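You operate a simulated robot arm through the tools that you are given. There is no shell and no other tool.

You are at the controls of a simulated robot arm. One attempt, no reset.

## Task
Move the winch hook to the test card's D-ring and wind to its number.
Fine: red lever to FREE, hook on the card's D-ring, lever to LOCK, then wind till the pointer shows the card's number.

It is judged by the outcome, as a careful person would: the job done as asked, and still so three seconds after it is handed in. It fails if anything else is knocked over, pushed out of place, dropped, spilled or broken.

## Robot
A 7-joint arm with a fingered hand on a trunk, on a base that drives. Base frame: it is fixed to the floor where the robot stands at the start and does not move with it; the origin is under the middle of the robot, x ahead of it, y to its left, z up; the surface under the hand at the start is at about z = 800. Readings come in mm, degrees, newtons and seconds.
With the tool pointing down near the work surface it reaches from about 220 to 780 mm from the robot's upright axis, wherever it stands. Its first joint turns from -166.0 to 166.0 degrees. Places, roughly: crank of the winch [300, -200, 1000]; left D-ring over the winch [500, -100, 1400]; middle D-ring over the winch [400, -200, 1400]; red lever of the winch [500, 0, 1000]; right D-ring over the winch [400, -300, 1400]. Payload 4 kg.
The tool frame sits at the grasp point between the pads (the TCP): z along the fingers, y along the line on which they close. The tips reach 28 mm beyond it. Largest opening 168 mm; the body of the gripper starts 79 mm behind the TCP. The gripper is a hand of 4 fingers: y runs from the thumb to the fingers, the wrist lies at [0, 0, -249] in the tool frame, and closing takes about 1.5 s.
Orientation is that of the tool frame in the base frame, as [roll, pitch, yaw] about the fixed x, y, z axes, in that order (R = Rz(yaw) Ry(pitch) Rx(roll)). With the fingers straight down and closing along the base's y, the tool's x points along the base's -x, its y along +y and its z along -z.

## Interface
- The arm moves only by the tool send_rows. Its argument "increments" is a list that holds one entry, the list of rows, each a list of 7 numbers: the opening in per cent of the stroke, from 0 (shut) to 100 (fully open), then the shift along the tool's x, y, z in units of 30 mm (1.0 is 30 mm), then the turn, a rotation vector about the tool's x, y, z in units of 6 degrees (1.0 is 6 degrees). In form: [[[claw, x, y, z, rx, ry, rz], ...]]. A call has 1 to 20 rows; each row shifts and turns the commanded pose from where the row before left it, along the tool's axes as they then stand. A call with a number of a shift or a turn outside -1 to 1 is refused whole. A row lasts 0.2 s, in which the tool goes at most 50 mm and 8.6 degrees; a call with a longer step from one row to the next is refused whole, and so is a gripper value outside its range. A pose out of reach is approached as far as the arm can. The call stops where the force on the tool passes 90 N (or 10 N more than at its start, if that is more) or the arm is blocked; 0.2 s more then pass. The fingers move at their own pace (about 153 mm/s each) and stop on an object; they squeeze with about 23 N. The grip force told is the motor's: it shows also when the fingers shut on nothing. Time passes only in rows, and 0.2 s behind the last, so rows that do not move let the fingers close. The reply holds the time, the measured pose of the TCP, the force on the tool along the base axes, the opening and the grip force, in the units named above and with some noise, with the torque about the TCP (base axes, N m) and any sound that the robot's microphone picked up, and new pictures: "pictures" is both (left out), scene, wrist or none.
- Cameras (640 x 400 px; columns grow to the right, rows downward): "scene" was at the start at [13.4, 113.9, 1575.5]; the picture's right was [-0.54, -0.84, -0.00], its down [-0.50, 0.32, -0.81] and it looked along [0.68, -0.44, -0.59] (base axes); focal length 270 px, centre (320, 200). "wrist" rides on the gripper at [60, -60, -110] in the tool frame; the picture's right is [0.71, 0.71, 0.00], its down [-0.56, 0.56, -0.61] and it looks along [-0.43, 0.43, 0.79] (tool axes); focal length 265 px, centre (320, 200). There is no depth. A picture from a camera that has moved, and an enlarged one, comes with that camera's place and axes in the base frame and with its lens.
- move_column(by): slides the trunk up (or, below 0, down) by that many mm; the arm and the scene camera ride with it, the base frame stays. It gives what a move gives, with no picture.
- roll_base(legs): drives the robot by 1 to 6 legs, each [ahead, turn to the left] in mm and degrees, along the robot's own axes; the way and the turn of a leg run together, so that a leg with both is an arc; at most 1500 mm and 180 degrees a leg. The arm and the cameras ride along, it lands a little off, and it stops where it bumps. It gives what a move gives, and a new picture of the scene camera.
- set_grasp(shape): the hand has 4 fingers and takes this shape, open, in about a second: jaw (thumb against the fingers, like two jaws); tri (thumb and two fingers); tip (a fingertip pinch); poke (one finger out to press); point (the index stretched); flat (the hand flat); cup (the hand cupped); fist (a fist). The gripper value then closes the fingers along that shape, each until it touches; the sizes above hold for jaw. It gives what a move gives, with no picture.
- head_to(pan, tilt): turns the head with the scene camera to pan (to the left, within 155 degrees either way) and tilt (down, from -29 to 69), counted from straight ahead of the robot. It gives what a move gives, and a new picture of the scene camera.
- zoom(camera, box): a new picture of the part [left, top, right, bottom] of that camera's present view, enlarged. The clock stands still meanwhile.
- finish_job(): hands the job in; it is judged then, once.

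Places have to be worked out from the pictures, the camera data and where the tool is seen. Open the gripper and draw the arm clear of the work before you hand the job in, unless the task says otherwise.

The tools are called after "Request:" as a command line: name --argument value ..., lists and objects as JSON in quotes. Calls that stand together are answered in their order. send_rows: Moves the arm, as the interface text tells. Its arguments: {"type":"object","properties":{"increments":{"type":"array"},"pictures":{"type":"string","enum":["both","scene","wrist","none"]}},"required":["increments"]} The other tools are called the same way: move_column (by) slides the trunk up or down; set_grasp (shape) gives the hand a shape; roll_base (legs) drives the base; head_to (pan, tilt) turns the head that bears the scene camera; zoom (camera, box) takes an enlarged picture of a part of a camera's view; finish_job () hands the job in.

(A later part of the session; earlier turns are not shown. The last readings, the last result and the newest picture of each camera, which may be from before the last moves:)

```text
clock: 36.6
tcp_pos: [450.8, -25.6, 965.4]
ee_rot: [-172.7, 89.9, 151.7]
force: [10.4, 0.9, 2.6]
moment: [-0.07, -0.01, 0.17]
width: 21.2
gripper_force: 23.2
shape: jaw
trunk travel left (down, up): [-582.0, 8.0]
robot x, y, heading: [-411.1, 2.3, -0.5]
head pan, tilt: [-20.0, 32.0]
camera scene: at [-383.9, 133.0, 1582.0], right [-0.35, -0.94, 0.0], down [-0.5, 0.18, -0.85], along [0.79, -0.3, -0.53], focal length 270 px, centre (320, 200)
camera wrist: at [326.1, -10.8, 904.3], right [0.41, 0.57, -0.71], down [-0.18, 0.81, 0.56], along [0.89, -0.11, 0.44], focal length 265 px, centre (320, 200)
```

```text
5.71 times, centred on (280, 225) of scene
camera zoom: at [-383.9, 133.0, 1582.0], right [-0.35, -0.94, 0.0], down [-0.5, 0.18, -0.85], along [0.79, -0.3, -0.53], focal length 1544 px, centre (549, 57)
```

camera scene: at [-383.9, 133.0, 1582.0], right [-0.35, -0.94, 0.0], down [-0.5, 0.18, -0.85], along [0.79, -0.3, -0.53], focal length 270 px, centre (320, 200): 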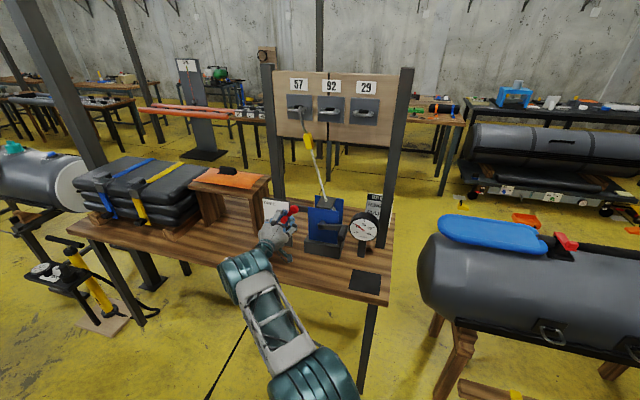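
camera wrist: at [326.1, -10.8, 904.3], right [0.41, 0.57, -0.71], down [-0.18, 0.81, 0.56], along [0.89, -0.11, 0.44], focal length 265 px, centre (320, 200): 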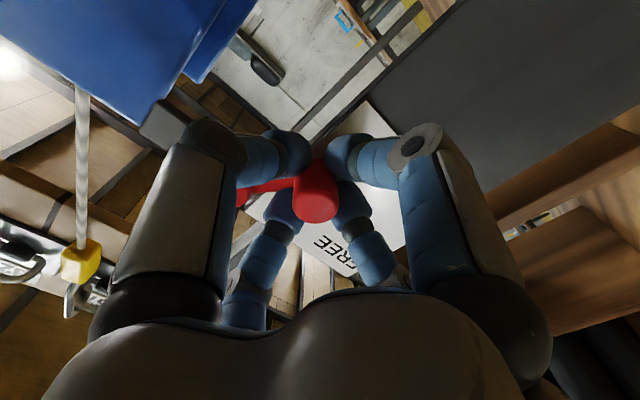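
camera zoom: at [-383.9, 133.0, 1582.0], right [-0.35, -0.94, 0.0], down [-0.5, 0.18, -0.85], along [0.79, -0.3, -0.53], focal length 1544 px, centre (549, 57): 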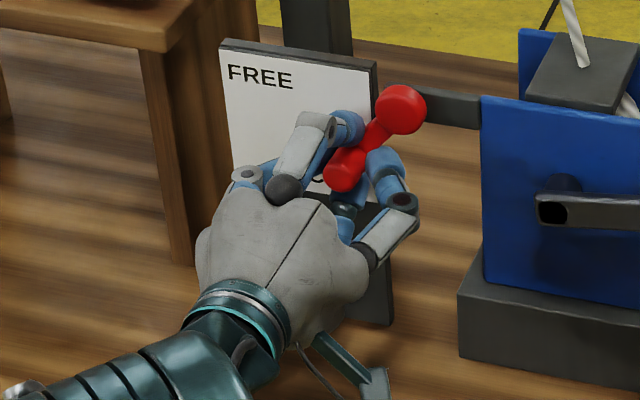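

The knob is gripped (21 mm, 23 N). I swing it clockwise along its 64 mm arc about the pivot, turning the hand with it, and check after four rows.

Request:
send_rows --increments '[[[5, -0.149, 0.166, 0, 0, 0, 1], [5, -0.149, 0.166, 0, 0, 0, 1], [5, -0.149, 0.166, 0, 0, 0, 1], [5, -0.149, 0.166, 0, 0, 0, 1]]]' --pictures "both"

Request:
zoom --camera "scene" --box '[235, 190, 325, 260]'

```text
clock: 37.6
tcp_pos: [458.7, -13.7, 985.1]
ee_rot: [90.2, 65.9, 54.6]
force: [4.8, -0.5, -2.6]
moment: [0.12, -0.01, -0.01]
width: 21.0
gripper_force: 22.8
shape: jaw
trunk travel left (down, up): [-582.0, 8.0]
robot x, y, heading: [-411.0, 0.2, -0.3]
head pan, tilt: [-20.0, 32.0]
camera scene: at [-383.7, 132.6, 1582.0], right [-0.35, -0.94, 0.0], down [-0.5, 0.18, -0.85], along [0.79, -0.3, -0.53], focal length 270 px, centre (320, 200)
camera wrist: at [352.7, 26.1, 904.9], right [0.54, 0.76, -0.36], down [-0.33, 0.59, 0.74], along [0.77, -0.28, 0.57], focal length 265 px, centre (320, 200)
```

scene: 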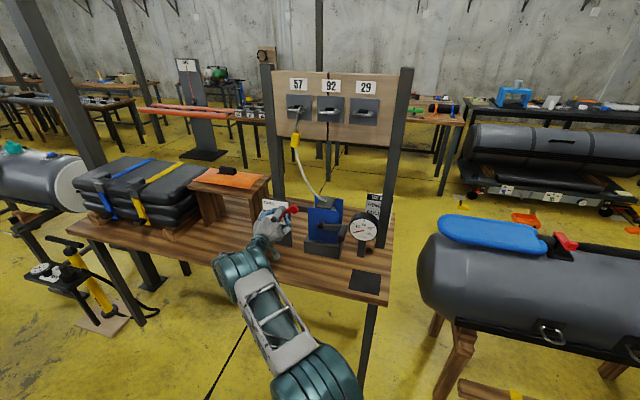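
wrist: 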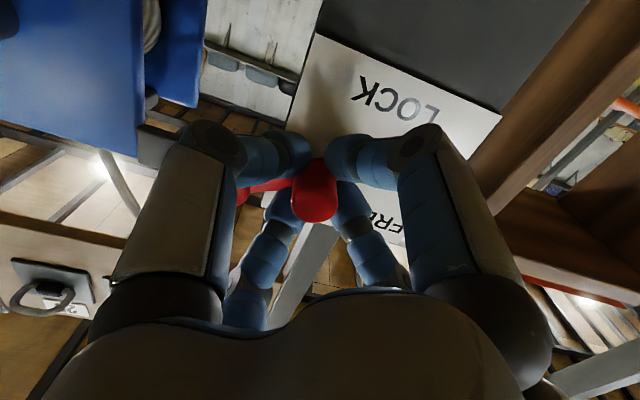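

```text
5.71 times, centred on (280, 225) of scene
camera zoom: at [-383.7, 132.6, 1582.0], right [-0.35, -0.94, 0.0], down [-0.5, 0.18, -0.85], along [0.79, -0.3, -0.53], focal length 1544 px, centre (549, 57)
```

zoom: 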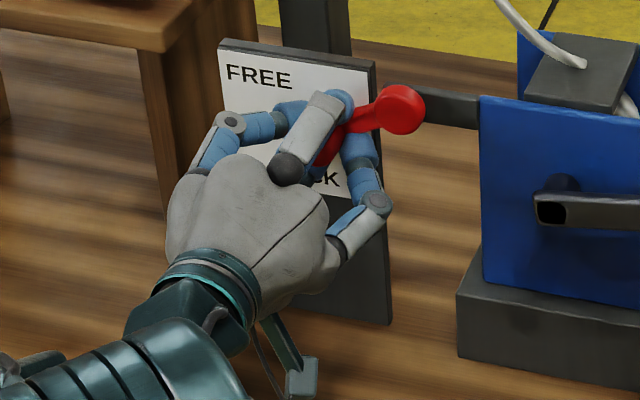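

The lever is turning easily and the rope has already gone slack. I continue the arc toward FREE.

Request:
send_rows --increments '[[[5, -0.149, 0.166, 0, 0, 0, 1], [5, -0.149, 0.166, 0, 0, 0, 1], [5, -0.149, 0.166, 0, 0, 0, 1], [5, -0.149, 0.166, 0, 0, 0, 1]]]' --pictures "both"

Request:
zoom --camera "scene" --box '[235, 190, 325, 260]'

```text
clock: 38.6
tcp_pos: [462.3, -8.7, 1010.6]
ee_rot: [90.3, 42.0, 54.3]
force: [-3.0, -3.5, -7.8]
moment: [0.44, -0.06, -0.18]
width: 21.2
gripper_force: 23.2
shape: jaw
trunk travel left (down, up): [-582.0, 8.0]
robot x, y, heading: [-407.6, 2.3, -0.3]
head pan, tilt: [-20.0, 32.0]
camera scene: at [-384.1, 132.0, 1582.0], right [-0.35, -0.94, 0.0], down [-0.5, 0.19, -0.85], along [0.79, -0.3, -0.53], focal length 270 px, centre (320, 200)
camera wrist: at [376.8, 59.4, 924.9], right [0.58, 0.81, 0.05], down [-0.52, 0.32, 0.79], along [0.62, -0.49, 0.61], focal length 265 px, centre (320, 200)
```

scene: 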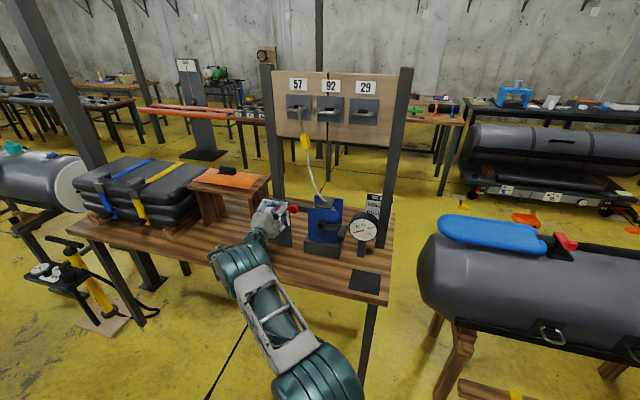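
wrist: 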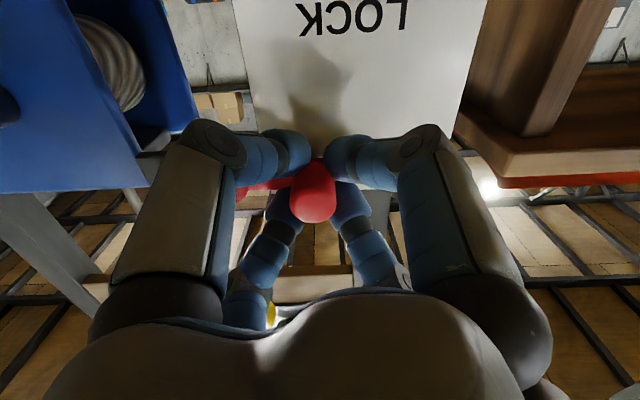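

```text
5.71 times, centred on (280, 225) of scene
camera zoom: at [-384.1, 132.0, 1582.0], right [-0.35, -0.94, 0.0], down [-0.5, 0.19, -0.85], along [0.79, -0.3, -0.53], focal length 1544 px, centre (549, 57)
```

zoom: 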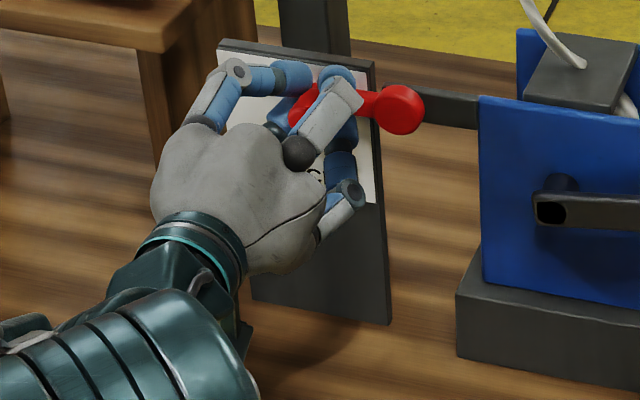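

Lever is about level, with small forces. I continue two more rows to find the end stop.

Request:
send_rows --increments '[[[5, -0.149, 0.166, 0, 0, 0, 1], [5, -0.149, 0.166, 0, 0, 0, 1]]]' --pictures "wrist"

Request:
zoom --camera "scene" --box '[235, 190, 325, 260]'

```text
clock: 39.2
tcp_pos: [463.0, -7.4, 1018.4]
ee_rot: [90.7, 30.1, 54.8]
force: [-8.5, -0.3, -27.4]
moment: [0.59, 0.62, -0.33]
width: 22.8
gripper_force: 22.5
shape: jaw
trunk travel left (down, up): [-582.0, 8.0]
robot x, y, heading: [-410.2, 3.0, -0.1]
head pan, tilt: [-20.0, 32.0]
camera wrist: at [386.8, 75.1, 937.6], right [0.57, 0.78, 0.26], down [-0.61, 0.19, 0.77], along [0.55, -0.59, 0.58], focal length 265 px, centre (320, 200)
```

wrist: 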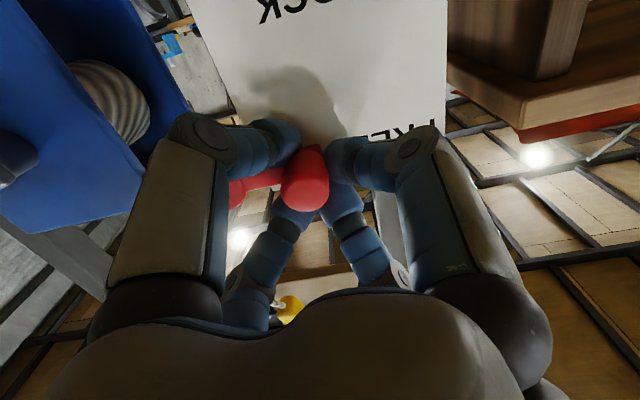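

```text
5.71 times, centred on (280, 225) of scene
camera zoom: at [-382.2, 132.5, 1581.7], right [-0.35, -0.94, 0.0], down [-0.5, 0.18, -0.85], along [0.79, -0.29, -0.53], focal length 1544 px, centre (549, 57)
```

zoom: 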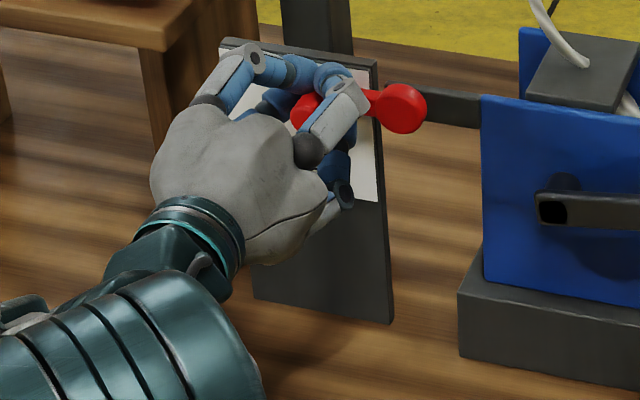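

Force rose to 27 N downward, so the FREE stop is reached. I open and withdraw straight back, then undo the hand roll.

Request:
send_rows --increments '[[[50, 0.08, -0.09, 0, 0, 0, -0.5], [50, 0, 0, 0, 0, 0, 0], [50, 0, 0, 0, 0, 0, 0], [50, 0, 0, 0, 0, 0, 0], [50, 0, 0, -1, 0, 0, 0], [50, 0, 0, -1, 0, 0, 0], [50, 0, 0, -1, 0, 0, 0], [50, 0, 0, -1, 0, 0, 0], [50, 0, 0, 0, 0, 0, -1], [50, 0, 0, 0, 0, 0, -1], [50, 0, 0, 0, 0, 0, -1], [50, 0, 0, 0, 0, 0, -1], [50, 0, 0, 0, 0, 0, -1], [50, 0, 0, 0, 0, 0, -1], [50, 0, 0, 0, 0, 0, -1], [50, 0, 0, 0, 0, 0, -1], [50, 0, 0, 0, 0, 0, -1], [50, 0, 0, 0, 0, 0, -0.5]]]' --pictures "both"

Request:
zoom --camera "scene" --box '[235, 180, 395, 280]'

Request:
zoom --camera "scene" --box '[270, 75, 390, 195]'

```text
clock: 43.0
tcp_pos: [364.4, 62.9, 1021.1]
ee_rot: [-84.7, 89.9, -120.4]
force: [-0.3, 0.1, 0.8]
moment: [0.01, -0.01, 0.0]
width: 83.6
gripper_force: 0.1
shape: jaw
trunk travel left (down, up): [-582.0, 8.0]
robot x, y, heading: [-411.3, 2.7, -0.3]
head pan, tilt: [-20.0, 32.0]
camera scene: at [-384.9, 132.8, 1582.0], right [-0.35, -0.94, 0.0], down [-0.5, 0.18, -0.85], along [0.79, -0.3, -0.53], focal length 270 px, centre (320, 200)
camera wrist: at [241.1, 77.8, 960.7], right [0.41, 0.57, -0.71], down [-0.17, 0.81, 0.56], along [0.89, -0.11, 0.43], focal length 265 px, centre (320, 200)
```

scene: 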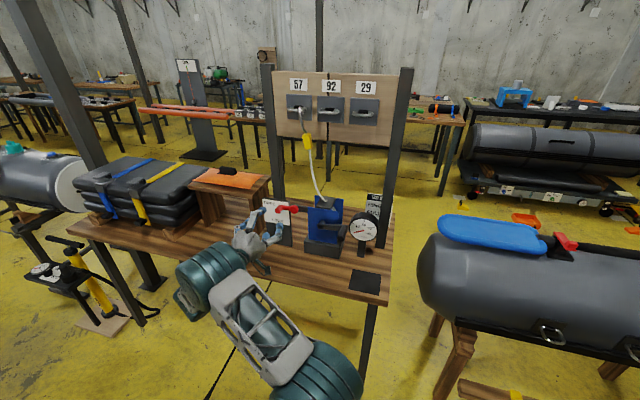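
wrist: 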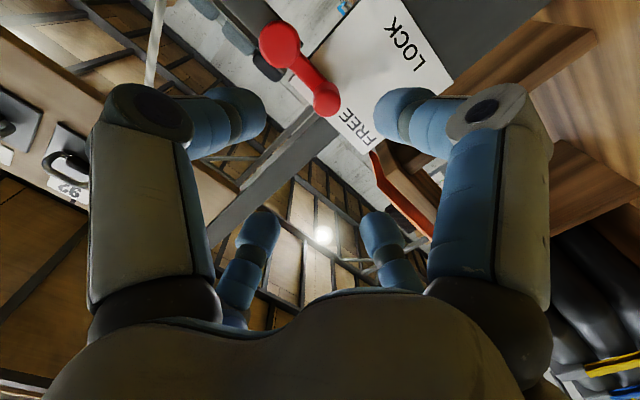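

```text
4.00 times, centred on (315, 230) of scene
camera zoom: at [-384.9, 132.8, 1582.0], right [-0.35, -0.94, 0.0], down [-0.5, 0.18, -0.85], along [0.79, -0.3, -0.53], focal length 1081 px, centre (340, 80)
```

zoom: 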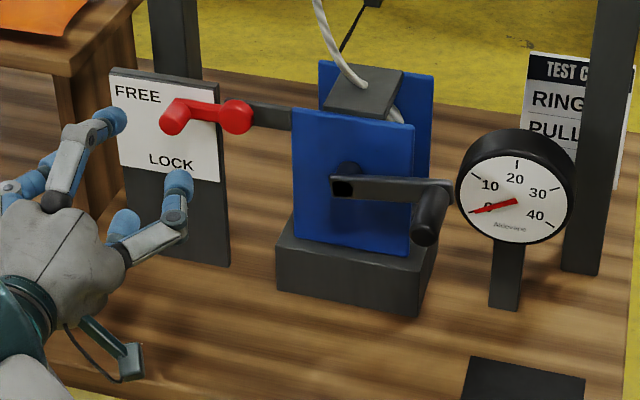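

```text
3.33 times, centred on (330, 135) of scene
camera zoom: at [-384.9, 132.8, 1582.0], right [-0.35, -0.94, 0.0], down [-0.5, 0.18, -0.85], along [0.79, -0.3, -0.53], focal length 901 px, centre (287, 417)
```

zoom: 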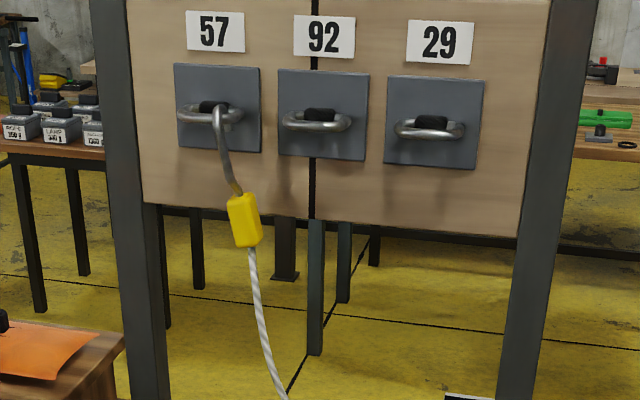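

Lever is at FREE and the dial reads 0. I raise the hand in front of the hook's yellow body (about (478,-140,1259)), still 200 mm short, then look at the pinch shapes.

Request:
send_rows --increments '[[[100, -1, -0.3, 0, 0, 0, 0], [100, -1, -0.3, 0, 0, 0, 0], [100, -1, -0.3, 0, 0, 0, 0], [100, -1, -0.3, 0, 0, 0, 0], [100, -1, -0.3, 0, 0, 0, 0], [100, -1, -0.3, 0, 0, 0, 0], [100, -1, -0.3, 0, 0, 0, 0], [100, -0.95, -0.3, 0, 0, 0, 0], [100, 0, -0.87, 0, 0, 0, 0], [100, 0, 0, 0, 0, 0, 0]]]' --pictures "both"

Request:
set_grasp --shape "tip"

Request:
zoom --camera "wrist" --box '[0, 0, 640, 400]'

Request:
zoom --camera "scene" --box '[210, 80, 350, 200]'

Request:
set_grasp --shape "tri"

Request:
zoom --camera "wrist" --box '[0, 0, 640, 400]'

```text
clock: 45.2
tcp_pos: [307.9, -16.4, 1260.2]
ee_rot: [114.0, 89.9, 78.3]
force: [0.3, -0.9, -0.4]
moment: [0.0, 0.03, 0.01]
width: 167.9
gripper_force: 0.1
shape: jaw
trunk travel left (down, up): [-582.0, 8.0]
robot x, y, heading: [-409.3, 4.7, -0.3]
head pan, tilt: [-20.0, 32.0]
camera scene: at [-384.9, 132.7, 1582.0], right [-0.35, -0.94, 0.0], down [-0.5, 0.18, -0.85], along [0.8, -0.3, -0.53], focal length 270 px, centre (320, 200)
camera wrist: at [184.0, -1.2, 1200.1], right [0.41, 0.57, -0.71], down [-0.17, 0.81, 0.56], along [0.89, -0.11, 0.43], focal length 265 px, centre (320, 200)
```

scene: 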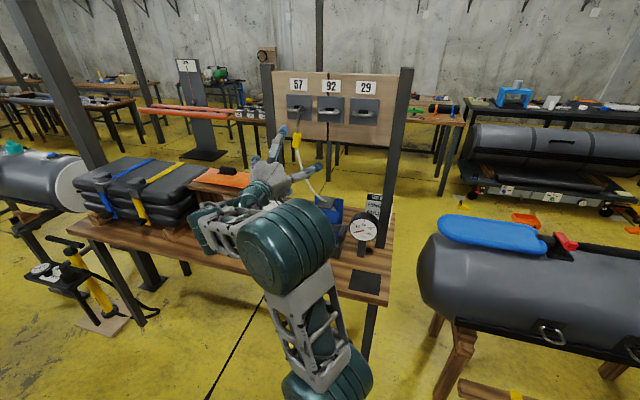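
wrist: 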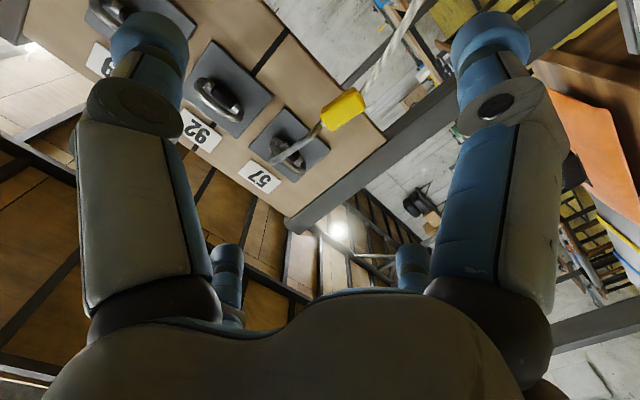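

```text
clock: 46.1
tcp_pos: [308.7, -16.8, 1260.0]
ee_rot: [3.6, 90.0, -32.0]
force: [0.6, 0.2, 0.0]
moment: [0.04, -0.02, -0.01]
width: 167.8
gripper_force: 0.0
shape: tip
trunk travel left (down, up): [-582.0, 8.0]
robot x, y, heading: [-410.1, 3.3, -0.5]
head pan, tilt: [-20.0, 32.0]
```

```text
1.00 times, centred on (320, 200) of wrist (not enlarged: the box is as wide or as high as the picture)
camera zoom: at [184.0, -1.1, 1200.0], right [0.41, 0.57, -0.71], down [-0.17, 0.81, 0.56], along [0.89, -0.11, 0.43], focal length 265 px, centre (320, 200)
```

zoom: 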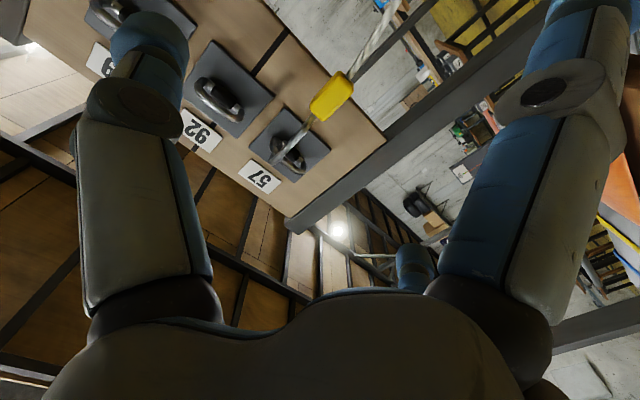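

```text
3.33 times, centred on (280, 140) of scene
camera zoom: at [-384.9, 132.7, 1582.0], right [-0.35, -0.94, 0.0], down [-0.5, 0.18, -0.85], along [0.79, -0.3, -0.53], focal length 901 px, centre (453, 400)
```

zoom: 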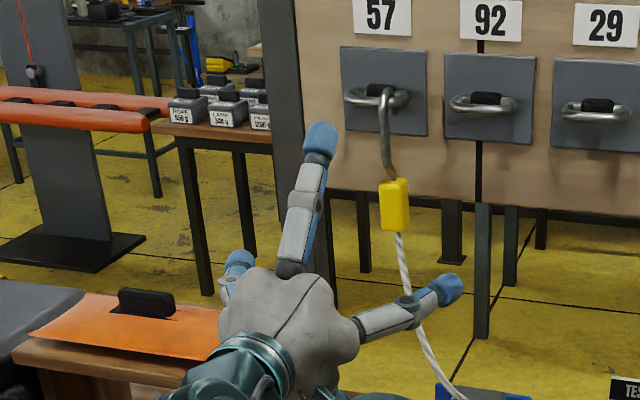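

```text
clock: 47.0
tcp_pos: [308.3, -16.2, 1260.5]
ee_rot: [1.2, 90.0, -34.4]
force: [0.1, 0.6, 0.1]
moment: [-0.01, 0.0, -0.02]
width: 167.8
gripper_force: 0.1
shape: tri
trunk travel left (down, up): [-582.0, 8.0]
robot x, y, heading: [-407.8, 4.1, -0.3]
head pan, tilt: [-20.0, 32.0]
```

```text
1.00 times, centred on (320, 200) of wrist (not enlarged: the box is as wide or as high as the picture)
camera zoom: at [184.0, -1.2, 1200.0], right [0.41, 0.57, -0.71], down [-0.17, 0.81, 0.56], along [0.89, -0.11, 0.43], focal length 265 px, centre (320, 200)
```

zoom: 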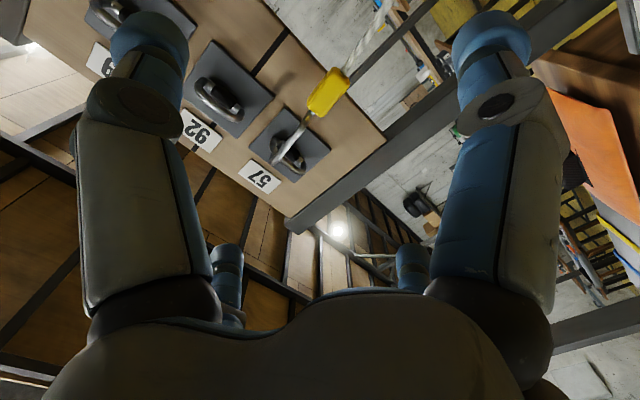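

"Tip" splays two fingers widely, so I keep the four-finger jaw but will roll it 45° so the fingers straddle the body diagonally. I set jaw and recheck the hook, which has been swaying slightly.

Request:
set_grasp --shape "jaw"

Request:
send_rows --increments '[[[80, 0, 0, 0, 0, 0, 0.92], [80, 0, 0, 0, 0, 0, 0.92], [80, 0, 0, 0, 0, 0, 0.92], [80, 0, 0, 0, 0, 0, 0.92], [80, 0, 0, 0, 0, 0, 0.92], [80, 0, 0, 0, 0, 0, 0.92], [80, 0, 0, 0, 0, 0, 0]]]' --pictures "both"

Request:
zoom --camera "scene" --box '[210, 80, 350, 200]'

Request:
zoom --camera "wrist" --box '[200, 20, 440, 170]'

```text
clock: 47.9
tcp_pos: [307.6, -15.9, 1260.7]
ee_rot: [-173.5, 89.9, 150.9]
force: [0.5, 0.4, 0.1]
moment: [0.01, -0.02, -0.02]
width: 168.1
gripper_force: 0.1
shape: jaw
trunk travel left (down, up): [-582.0, 8.0]
robot x, y, heading: [-409.0, 0.7, -0.3]
head pan, tilt: [-20.0, 32.0]
```

```text
clock: 49.5
tcp_pos: [307.6, -16.9, 1258.6]
ee_rot: [90.1, 56.8, 54.3]
force: [-0.3, 0.0, -0.2]
moment: [0.0, 0.0, 0.02]
width: 134.9
gripper_force: 0.0
shape: jaw
trunk travel left (down, up): [-582.0, 8.0]
robot x, y, heading: [-407.8, 1.9, -0.4]
head pan, tilt: [-20.0, 32.0]
camera scene: at [-384.9, 132.7, 1582.0], right [-0.35, -0.94, 0.0], down [-0.5, 0.18, -0.85], along [0.79, -0.3, -0.53], focal length 270 px, centre (320, 200)
camera wrist: at [209.2, 33.3, 1175.9], right [0.57, 0.8, -0.2], down [-0.41, 0.49, 0.77], along [0.71, -0.36, 0.6], focal length 265 px, centre (320, 200)
```

scene: 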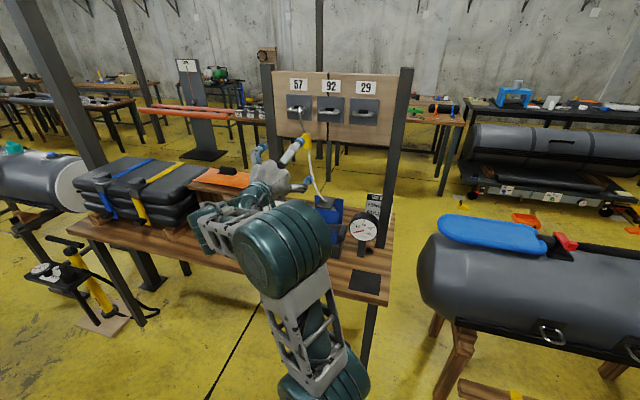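
wrist: 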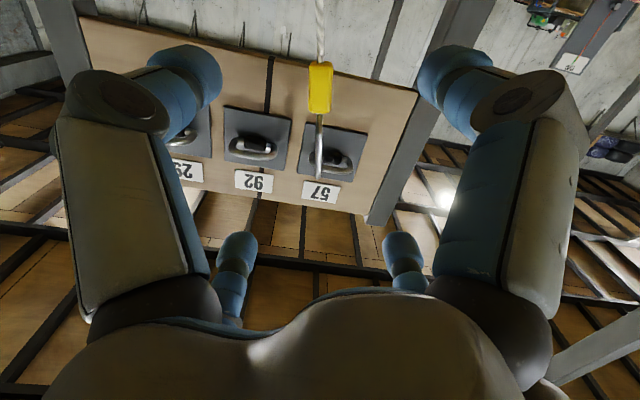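

```text
3.33 times, centred on (280, 140) of scene
camera zoom: at [-384.9, 132.7, 1582.0], right [-0.35, -0.94, 0.0], down [-0.5, 0.18, -0.85], along [0.79, -0.3, -0.53], focal length 901 px, centre (453, 400)
```

zoom: 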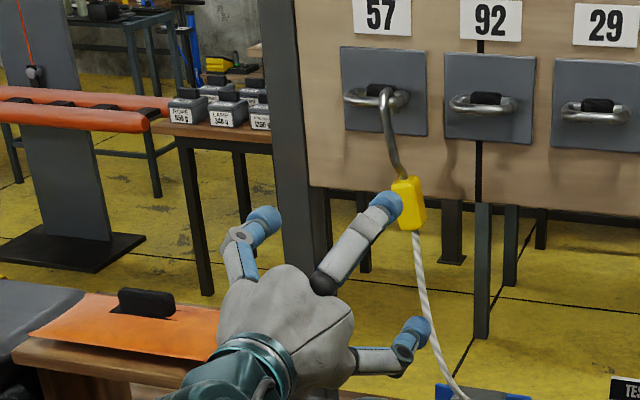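

```text
2.67 times, centred on (320, 95) of wrist
camera zoom: at [209.2, 33.3, 1175.9], right [0.57, 0.8, -0.2], down [-0.41, 0.49, 0.77], along [0.71, -0.36, 0.6], focal length 708 px, centre (320, 480)
```

zoom: 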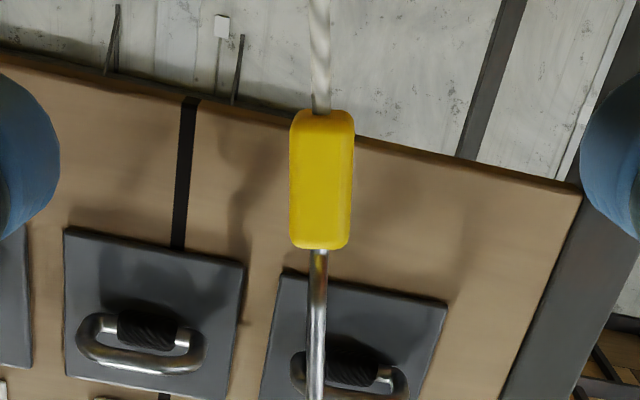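

In the wrist view the yellow body sits exactly on the tool axis and aligned with the bisector of the fingers. I advance 140 mm, then recheck.

Request:
send_rows --increments '[[[80, 0, 0, 0.9, 0, 0, 0], [80, 0, 0, 0.9, 0, 0, 0], [80, 0, 0, 0.9, 0, 0, 0], [80, 0, 0, 0.9, 0, 0, 0], [80, 0, 0, 0.9, 0, 0, 0], [80, 0, 0, 0, 0, 0, 0]]]' --pictures "both"

Request:
zoom --camera "scene" --box '[250, 80, 350, 180]'

Request:
zoom --camera "wrist" --box '[200, 50, 440, 200]'

```text
clock: 50.9
tcp_pos: [418.3, -95.4, 1259.2]
ee_rot: [89.8, 56.9, 54.3]
force: [0.5, 0.2, 0.0]
moment: [-0.01, 0.0, 0.02]
width: 134.9
gripper_force: 0.1
shape: jaw
trunk travel left (down, up): [-582.0, 8.0]
robot x, y, heading: [-408.1, 4.0, -0.4]
head pan, tilt: [-20.0, 32.0]
camera scene: at [-385.0, 132.7, 1582.0], right [-0.35, -0.94, 0.0], down [-0.5, 0.18, -0.85], along [0.8, -0.3, -0.53], focal length 270 px, centre (320, 200)
camera wrist: at [319.0, -45.3, 1175.1], right [0.57, 0.8, -0.21], down [-0.41, 0.49, 0.77], along [0.71, -0.36, 0.6], focal length 265 px, centre (320, 200)
```

scene: 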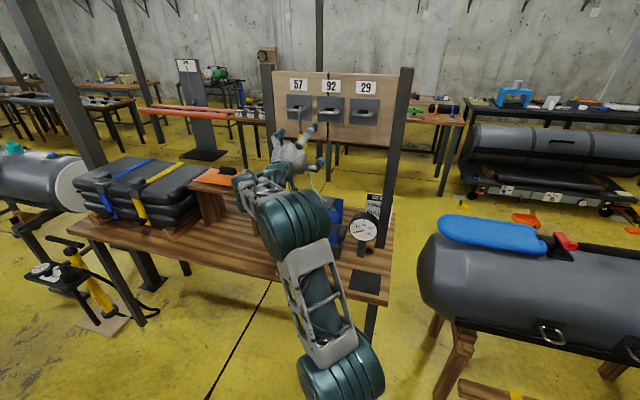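
wrist: 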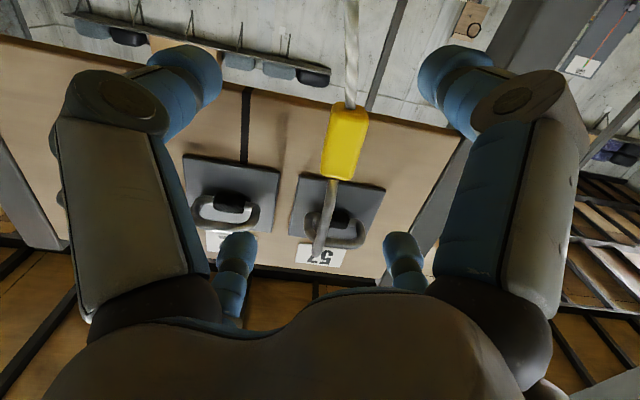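

```text
4.00 times, centred on (300, 130) of scene
camera zoom: at [-385.0, 132.7, 1582.0], right [-0.35, -0.94, 0.0], down [-0.5, 0.18, -0.85], along [0.8, -0.3, -0.53], focal length 1081 px, centre (400, 480)
```

zoom: 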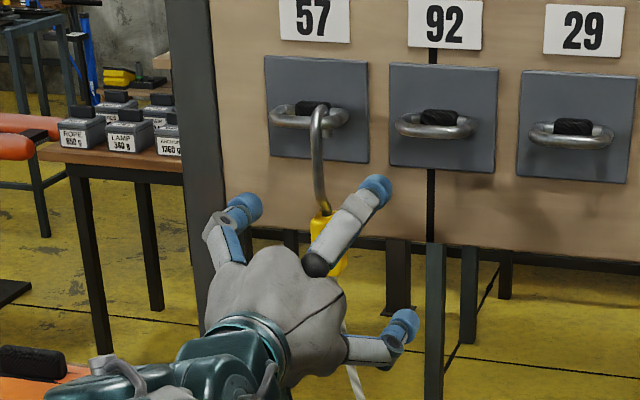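

```text
2.67 times, centred on (320, 125) of wrist
camera zoom: at [319.0, -45.3, 1175.1], right [0.57, 0.8, -0.21], down [-0.41, 0.49, 0.77], along [0.71, -0.36, 0.6], focal length 708 px, centre (320, 400)
```

zoom: 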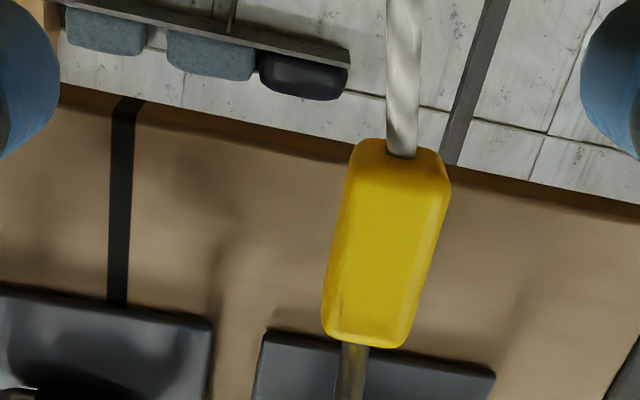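

The hook is swaying a little (now about 20 mm to the left). I wait a few seconds for it to settle and look twice.

Request:
send_rows --increments '[[[80, 0, 0, 0, 0, 0, 0], [80, 0, 0, 0, 0, 0, 0], [80, 0, 0, 0, 0, 0, 0], [80, 0, 0, 0, 0, 0, 0], [80, 0, 0, 0, 0, 0, 0], [80, 0, 0, 0, 0, 0, 0], [80, 0, 0, 0, 0, 0, 0], [80, 0, 0, 0, 0, 0, 0], [80, 0, 0, 0, 0, 0, 0], [80, 0, 0, 0, 0, 0, 0], [80, 0, 0, 0, 0, 0, 0], [80, 0, 0, 0, 0, 0, 0]]]' --pictures "wrist"

Request:
send_rows --increments '[[[80, 0, 0, 0, 0, 0, 0], [80, 0, 0, 0, 0, 0, 0]]]' --pictures "wrist"

Request:
send_rows --increments '[[[80, 0, 0, 0, 0, 0, 0], [80, 0, 0, 0, 0, 0, 0]]]' --pictures "both"

```text
clock: 53.5
tcp_pos: [419.1, -95.0, 1259.0]
ee_rot: [90.0, 56.9, 54.3]
force: [-0.2, 0.8, 0.9]
moment: [0.01, 0.0, 0.02]
width: 134.5
gripper_force: 0.0
shape: jaw
trunk travel left (down, up): [-582.0, 8.0]
robot x, y, heading: [-409.0, 2.0, -0.4]
head pan, tilt: [-20.0, 32.0]
camera wrist: at [318.7, -45.3, 1175.0], right [0.57, 0.8, -0.21], down [-0.41, 0.49, 0.77], along [0.71, -0.36, 0.6], focal length 265 px, centre (320, 200)
```

wrist: 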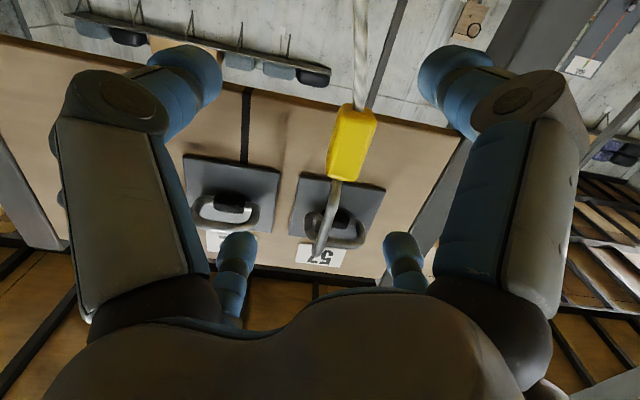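

```text
clock: 54.1
tcp_pos: [417.9, -92.8, 1258.6]
ee_rot: [90.1, 56.9, 54.3]
force: [0.1, 0.5, -0.4]
moment: [-0.02, -0.02, -0.03]
width: 134.7
gripper_force: 0.0
shape: jaw
trunk travel left (down, up): [-582.0, 8.0]
robot x, y, heading: [-409.9, 1.9, -0.5]
head pan, tilt: [-20.0, 32.0]
camera wrist: at [318.7, -45.3, 1175.0], right [0.57, 0.8, -0.21], down [-0.41, 0.49, 0.77], along [0.71, -0.36, 0.6], focal length 265 px, centre (320, 200)
```

wrist: 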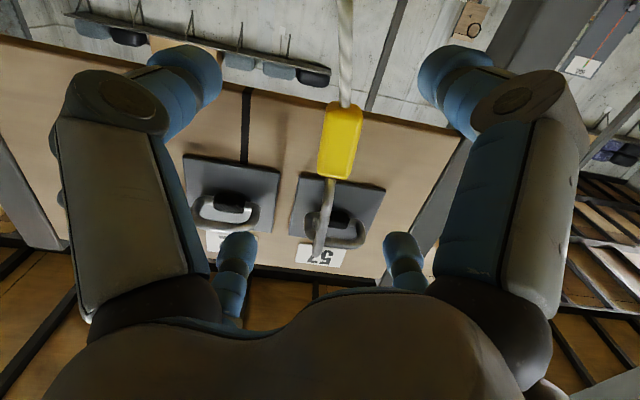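

```text
clock: 54.7
tcp_pos: [417.6, -95.1, 1258.7]
ee_rot: [90.0, 56.9, 54.3]
force: [0.1, -0.5, 0.3]
moment: [0.01, 0.0, -0.02]
width: 134.7
gripper_force: 0.2
shape: jaw
trunk travel left (down, up): [-582.0, 8.0]
robot x, y, heading: [-410.2, 2.3, -0.2]
head pan, tilt: [-20.0, 32.0]
camera scene: at [-384.9, 132.7, 1582.0], right [-0.35, -0.94, 0.0], down [-0.5, 0.18, -0.85], along [0.79, -0.3, -0.53], focal length 270 px, centre (320, 200)
camera wrist: at [318.7, -45.2, 1175.0], right [0.57, 0.8, -0.21], down [-0.41, 0.49, 0.77], along [0.71, -0.36, 0.6], focal length 265 px, centre (320, 200)
```

scene: 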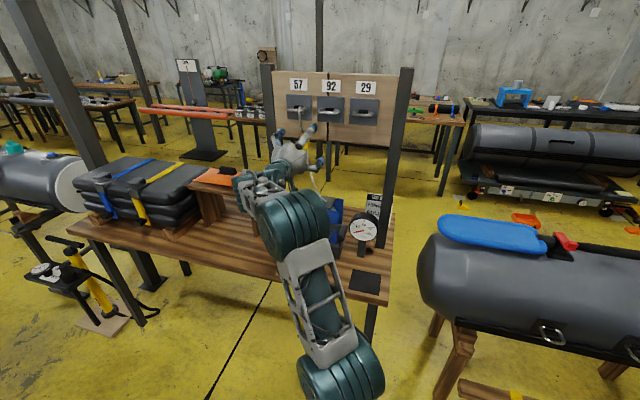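
wrist: 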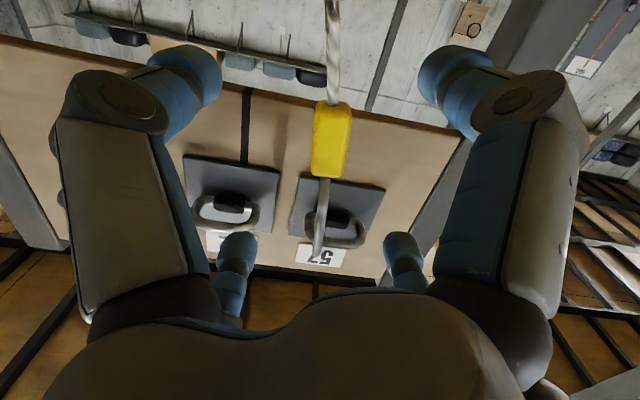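

The swing is slow with about ±12 mm amplitude around a mean slightly to image right. I shift 13 mm that way, advance to straddle the body and close.

Request:
send_rows --increments '[[[80, 0.3, 0.3, 0.5, 0, 0, 0], [80, 0, 0, 0.8, 0, 0, 0], [80, 0, 0, 0.8, 0, 0, 0], [60, 0, 0, 0, 0, 0, 0], [40, 0, 0, 0, 0, 0, 0], [20, 0, 0, 0, 0, 0, 0], [5, 0, 0, 0, 0, 0, 0], [5, 0, 0, 0, 0, 0, 0], [5, 0, 0, 0, 0, 0, 0], [5, 0, 0, 0, 0, 0, 0], [5, 0, 0, 0, 0, 0, 0]]]' --pictures "both"

Request:
zoom --camera "scene" --box '[250, 80, 350, 180]'

Request:
zoom --camera "wrist" --box '[200, 80, 440, 280]'

```text
clock: 57.1
tcp_pos: [475.4, -122.1, 1255.8]
ee_rot: [90.0, 57.0, 54.4]
force: [0.4, -0.3, 0.0]
moment: [-0.03, -0.01, 0.0]
width: 15.9
gripper_force: 23.2
shape: jaw
trunk travel left (down, up): [-582.0, 8.0]
robot x, y, heading: [-405.5, -3.7, -0.3]
head pan, tilt: [-20.0, 32.0]
camera scene: at [-384.7, 132.6, 1582.0], right [-0.35, -0.94, 0.0], down [-0.5, 0.18, -0.85], along [0.79, -0.3, -0.53], focal length 270 px, centre (320, 200)
camera wrist: at [376.1, -72.1, 1172.0], right [0.57, 0.8, -0.21], down [-0.4, 0.49, 0.77], along [0.71, -0.36, 0.6], focal length 265 px, centre (320, 200)
```

scene: 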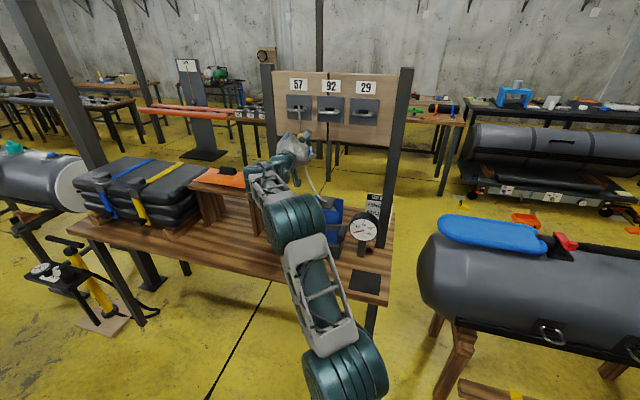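
wrist: 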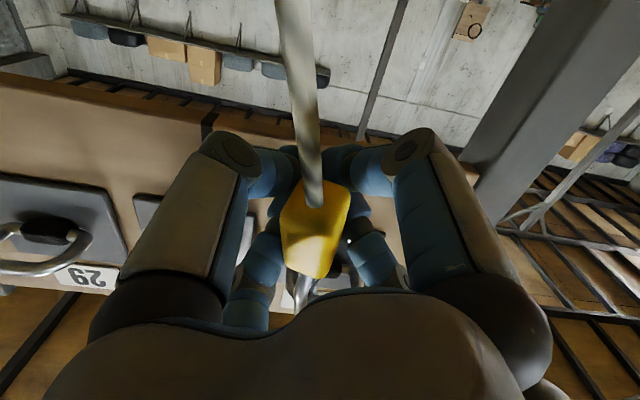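

```text
4.00 times, centred on (300, 130) of scene
camera zoom: at [-384.7, 132.6, 1582.0], right [-0.35, -0.94, 0.0], down [-0.5, 0.18, -0.85], along [0.79, -0.3, -0.53], focal length 1081 px, centre (400, 480)
```

zoom: 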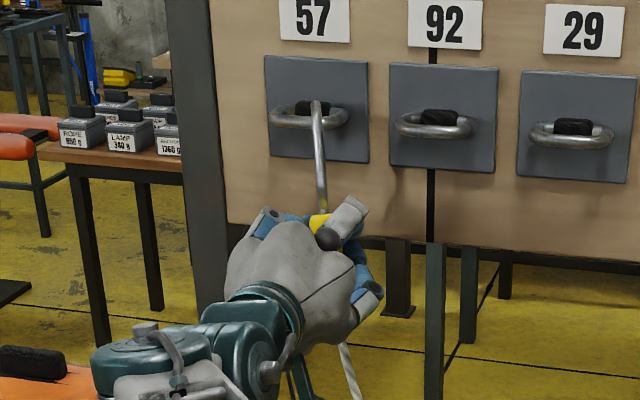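

```text
2.00 times, centred on (320, 180) of wrist
camera zoom: at [376.1, -72.1, 1172.0], right [0.57, 0.8, -0.21], down [-0.4, 0.49, 0.77], along [0.71, -0.36, 0.6], focal length 531 px, centre (320, 240)
```

zoom: 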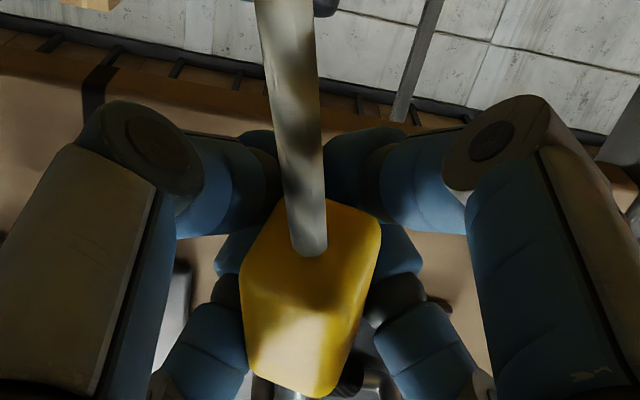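

Gripped at 16 mm, 23 N. I lift 12 mm as a test to see whether the hook rises off the ring bar with the hand.

Request:
send_rows --increments '[[[0, -0.168, 0.109, 0, 0, 0, 0], [0, -0.168, 0.109, 0, 0, 0, 0], [0, 0, 0, 0, 0, 0, 0]]]' --pictures "wrist"

Request:
zoom --camera "scene" --box '[260, 85, 340, 165]'

```text
clock: 57.9
tcp_pos: [476.3, -122.3, 1267.8]
ee_rot: [89.9, 56.9, 54.4]
force: [0.0, 0.1, -0.1]
moment: [0.0, -0.05, 0.01]
width: 16.1
gripper_force: 22.9
shape: jaw
trunk travel left (down, up): [-582.0, 8.0]
robot x, y, heading: [-409.2, 1.8, -0.3]
head pan, tilt: [-20.0, 32.0]
camera wrist: at [376.8, -72.0, 1184.6], right [0.57, 0.8, -0.21], down [-0.4, 0.49, 0.77], along [0.72, -0.36, 0.6], focal length 265 px, centre (320, 200)
```

wrist: 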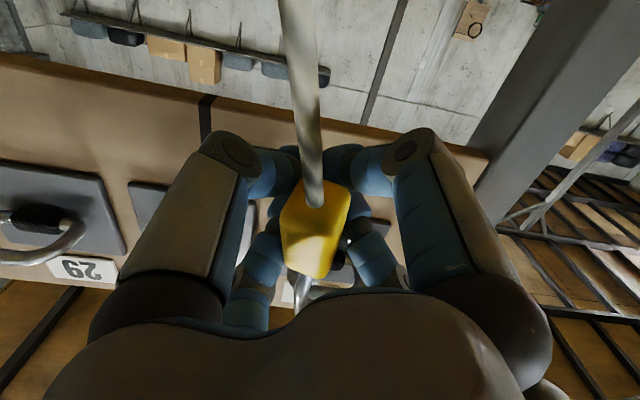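

```text
5.00 times, centred on (300, 125) of scene
camera zoom: at [-384.7, 132.6, 1582.0], right [-0.35, -0.94, 0.0], down [-0.5, 0.18, -0.85], along [0.79, -0.3, -0.53], focal length 1351 px, centre (420, 575)
```

zoom: 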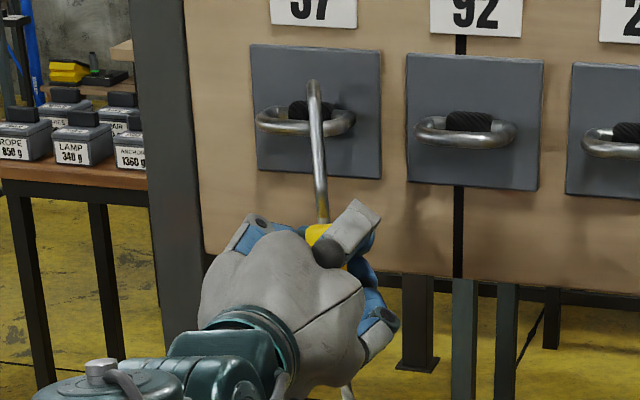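

The hook rises with the hand. I lift another 24 mm and look for the tip.

Request:
send_rows --increments '[[[0, -0.224, 0.145, 0, 0, 0, 0], [0, -0.224, 0.145, 0, 0, 0, 0], [0, -0.224, 0.145, 0, 0, 0, 0], [0, 0, 0, 0, 0, 0, 0]]]' --pictures "wrist"

Request:
zoom --camera "scene" --box '[270, 75, 340, 145]'

```text
clock: 58.9
tcp_pos: [475.3, -123.0, 1291.1]
ee_rot: [90.0, 57.0, 54.4]
force: [0.8, 0.5, -0.4]
moment: [-0.03, -0.02, 0.02]
width: 16.0
gripper_force: 22.8
shape: jaw
trunk travel left (down, up): [-582.0, 8.0]
robot x, y, heading: [-408.4, 1.6, -0.5]
head pan, tilt: [-20.0, 32.0]
camera wrist: at [376.9, -73.0, 1208.6], right [0.57, 0.8, -0.21], down [-0.4, 0.49, 0.77], along [0.71, -0.36, 0.6], focal length 265 px, centre (320, 200)
```

wrist: 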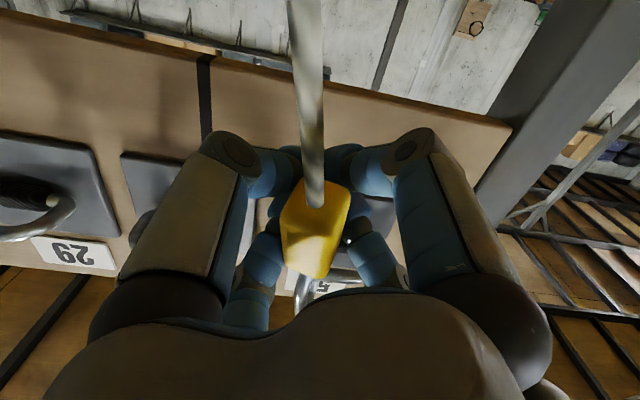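

```text
5.71 times, centred on (305, 110) of scene
camera zoom: at [-384.7, 132.6, 1582.0], right [-0.35, -0.94, 0.0], down [-0.5, 0.18, -0.85], along [0.79, -0.3, -0.53], focal length 1544 px, centre (406, 714)
```

zoom: 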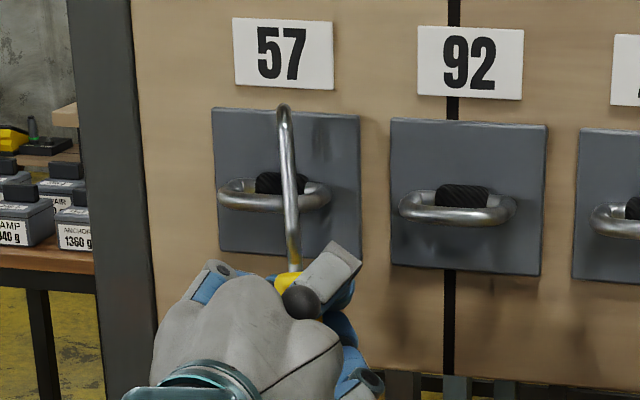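

The hook top is well above the bar, but the tip is likely only just clear; I lift another 20 mm and then try easing back 15 mm, watching force.

Request:
send_rows --increments '[[[0, -0.28, 0.18, 0, 0, 0, 0], [0, -0.28, 0.18, 0, 0, 0, 0], [0, 0, 0, 0, 0, 0, 0], [0, 0, 0, -0.25, 0, 0, 0], [0, 0, 0, -0.25, 0, 0, 0], [0, 0, 0, 0, 0, 0, 0]]]' --pictures "wrist"

Request:
zoom --camera "scene" --box '[270, 65, 340, 135]'

```text
clock: 60.3
tcp_pos: [463.7, -114.7, 1311.9]
ee_rot: [90.0, 56.9, 54.3]
force: [0.2, -0.2, -1.5]
moment: [-0.01, 0.01, 0.0]
width: 16.2
gripper_force: 23.3
shape: jaw
trunk travel left (down, up): [-582.0, 8.0]
robot x, y, heading: [-413.0, 2.0, -0.3]
head pan, tilt: [-20.0, 32.0]
camera wrist: at [364.7, -64.1, 1228.9], right [0.57, 0.8, -0.21], down [-0.4, 0.49, 0.77], along [0.72, -0.36, 0.6], focal length 265 px, centre (320, 200)
```

wrist: 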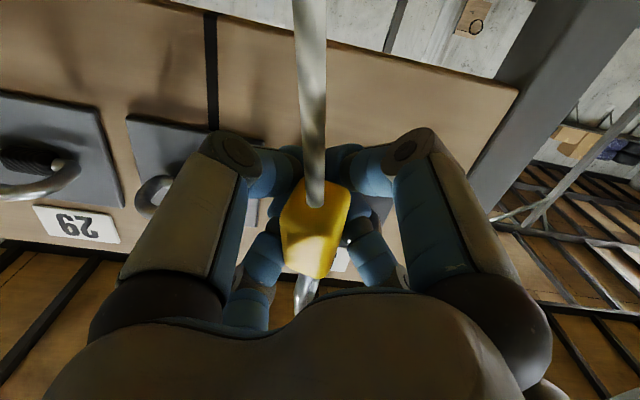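

```text
5.71 times, centred on (305, 100) of scene
camera zoom: at [-384.7, 132.6, 1582.0], right [-0.35, -0.94, 0.0], down [-0.5, 0.18, -0.85], along [0.79, -0.3, -0.53], focal length 1544 px, centre (406, 771)
```

zoom: 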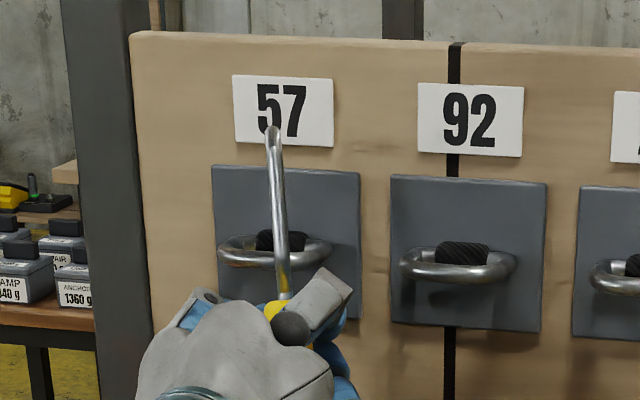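

No resistance, so the hook tip is clear. I draw back 55 mm further, then shift 108.7 mm right to ring 92.

Request:
send_rows --increments '[[[0, 0, 0, -0.6, 0, 0, 0], [0, 0, 0, -0.6, 0, 0, 0], [0, 0, 0, -0.63, 0, 0, 0], [0, -0.247, -0.38, 0, 0, 0, 0], [0, -0.247, -0.38, 0, 0, 0, 0], [0, -0.247, -0.38, 0, 0, 0, 0], [0, -0.247, -0.38, 0, 0, 0, 0], [0, -0.247, -0.38, 0, 0, 0, 0], [0, -0.247, -0.38, 0, 0, 0, 0], [0, -0.247, -0.38, 0, 0, 0, 0], [0, -0.247, -0.38, 0, 0, 0, 0], [0, 0, 0, 0, 0, 0, 0], [0, 0, 0, 0, 0, 0, 0]]]' --pictures "both"

Request:
zoom --camera "scene" --box '[270, 65, 370, 165]'

```text
clock: 63.1
tcp_pos: [354.8, -170.1, 1313.0]
ee_rot: [90.0, 56.9, 54.3]
force: [0.4, 0.0, -1.5]
moment: [-0.01, -0.01, 0.02]
width: 16.3
gripper_force: 22.7
shape: jaw
trunk travel left (down, up): [-582.0, 8.0]
robot x, y, heading: [-406.4, -0.4, -0.4]
head pan, tilt: [-20.0, 32.0]
camera scene: at [-384.7, 132.7, 1582.0], right [-0.35, -0.94, 0.0], down [-0.5, 0.18, -0.85], along [0.79, -0.3, -0.53], focal length 270 px, centre (320, 200)
camera wrist: at [256.9, -120.1, 1229.0], right [0.57, 0.8, -0.21], down [-0.4, 0.49, 0.77], along [0.71, -0.36, 0.6], focal length 265 px, centre (320, 200)
```

scene: 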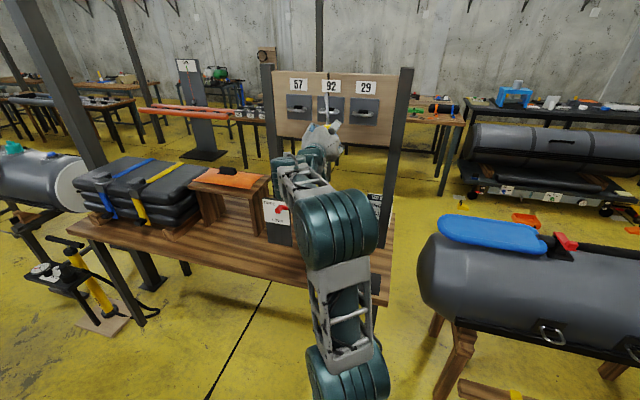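
wrist: 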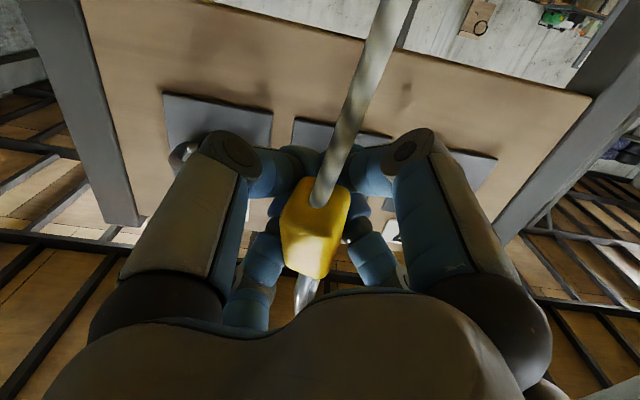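

```text
4.00 times, centred on (320, 115) of scene
camera zoom: at [-384.7, 132.7, 1582.0], right [-0.35, -0.94, 0.0], down [-0.5, 0.18, -0.85], along [0.79, -0.3, -0.53], focal length 1081 px, centre (320, 540)
```

zoom: 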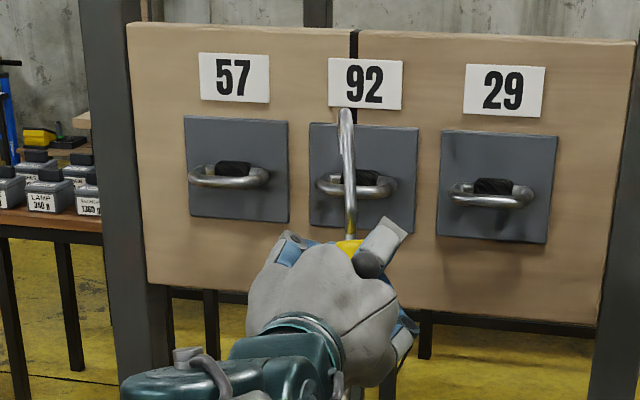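

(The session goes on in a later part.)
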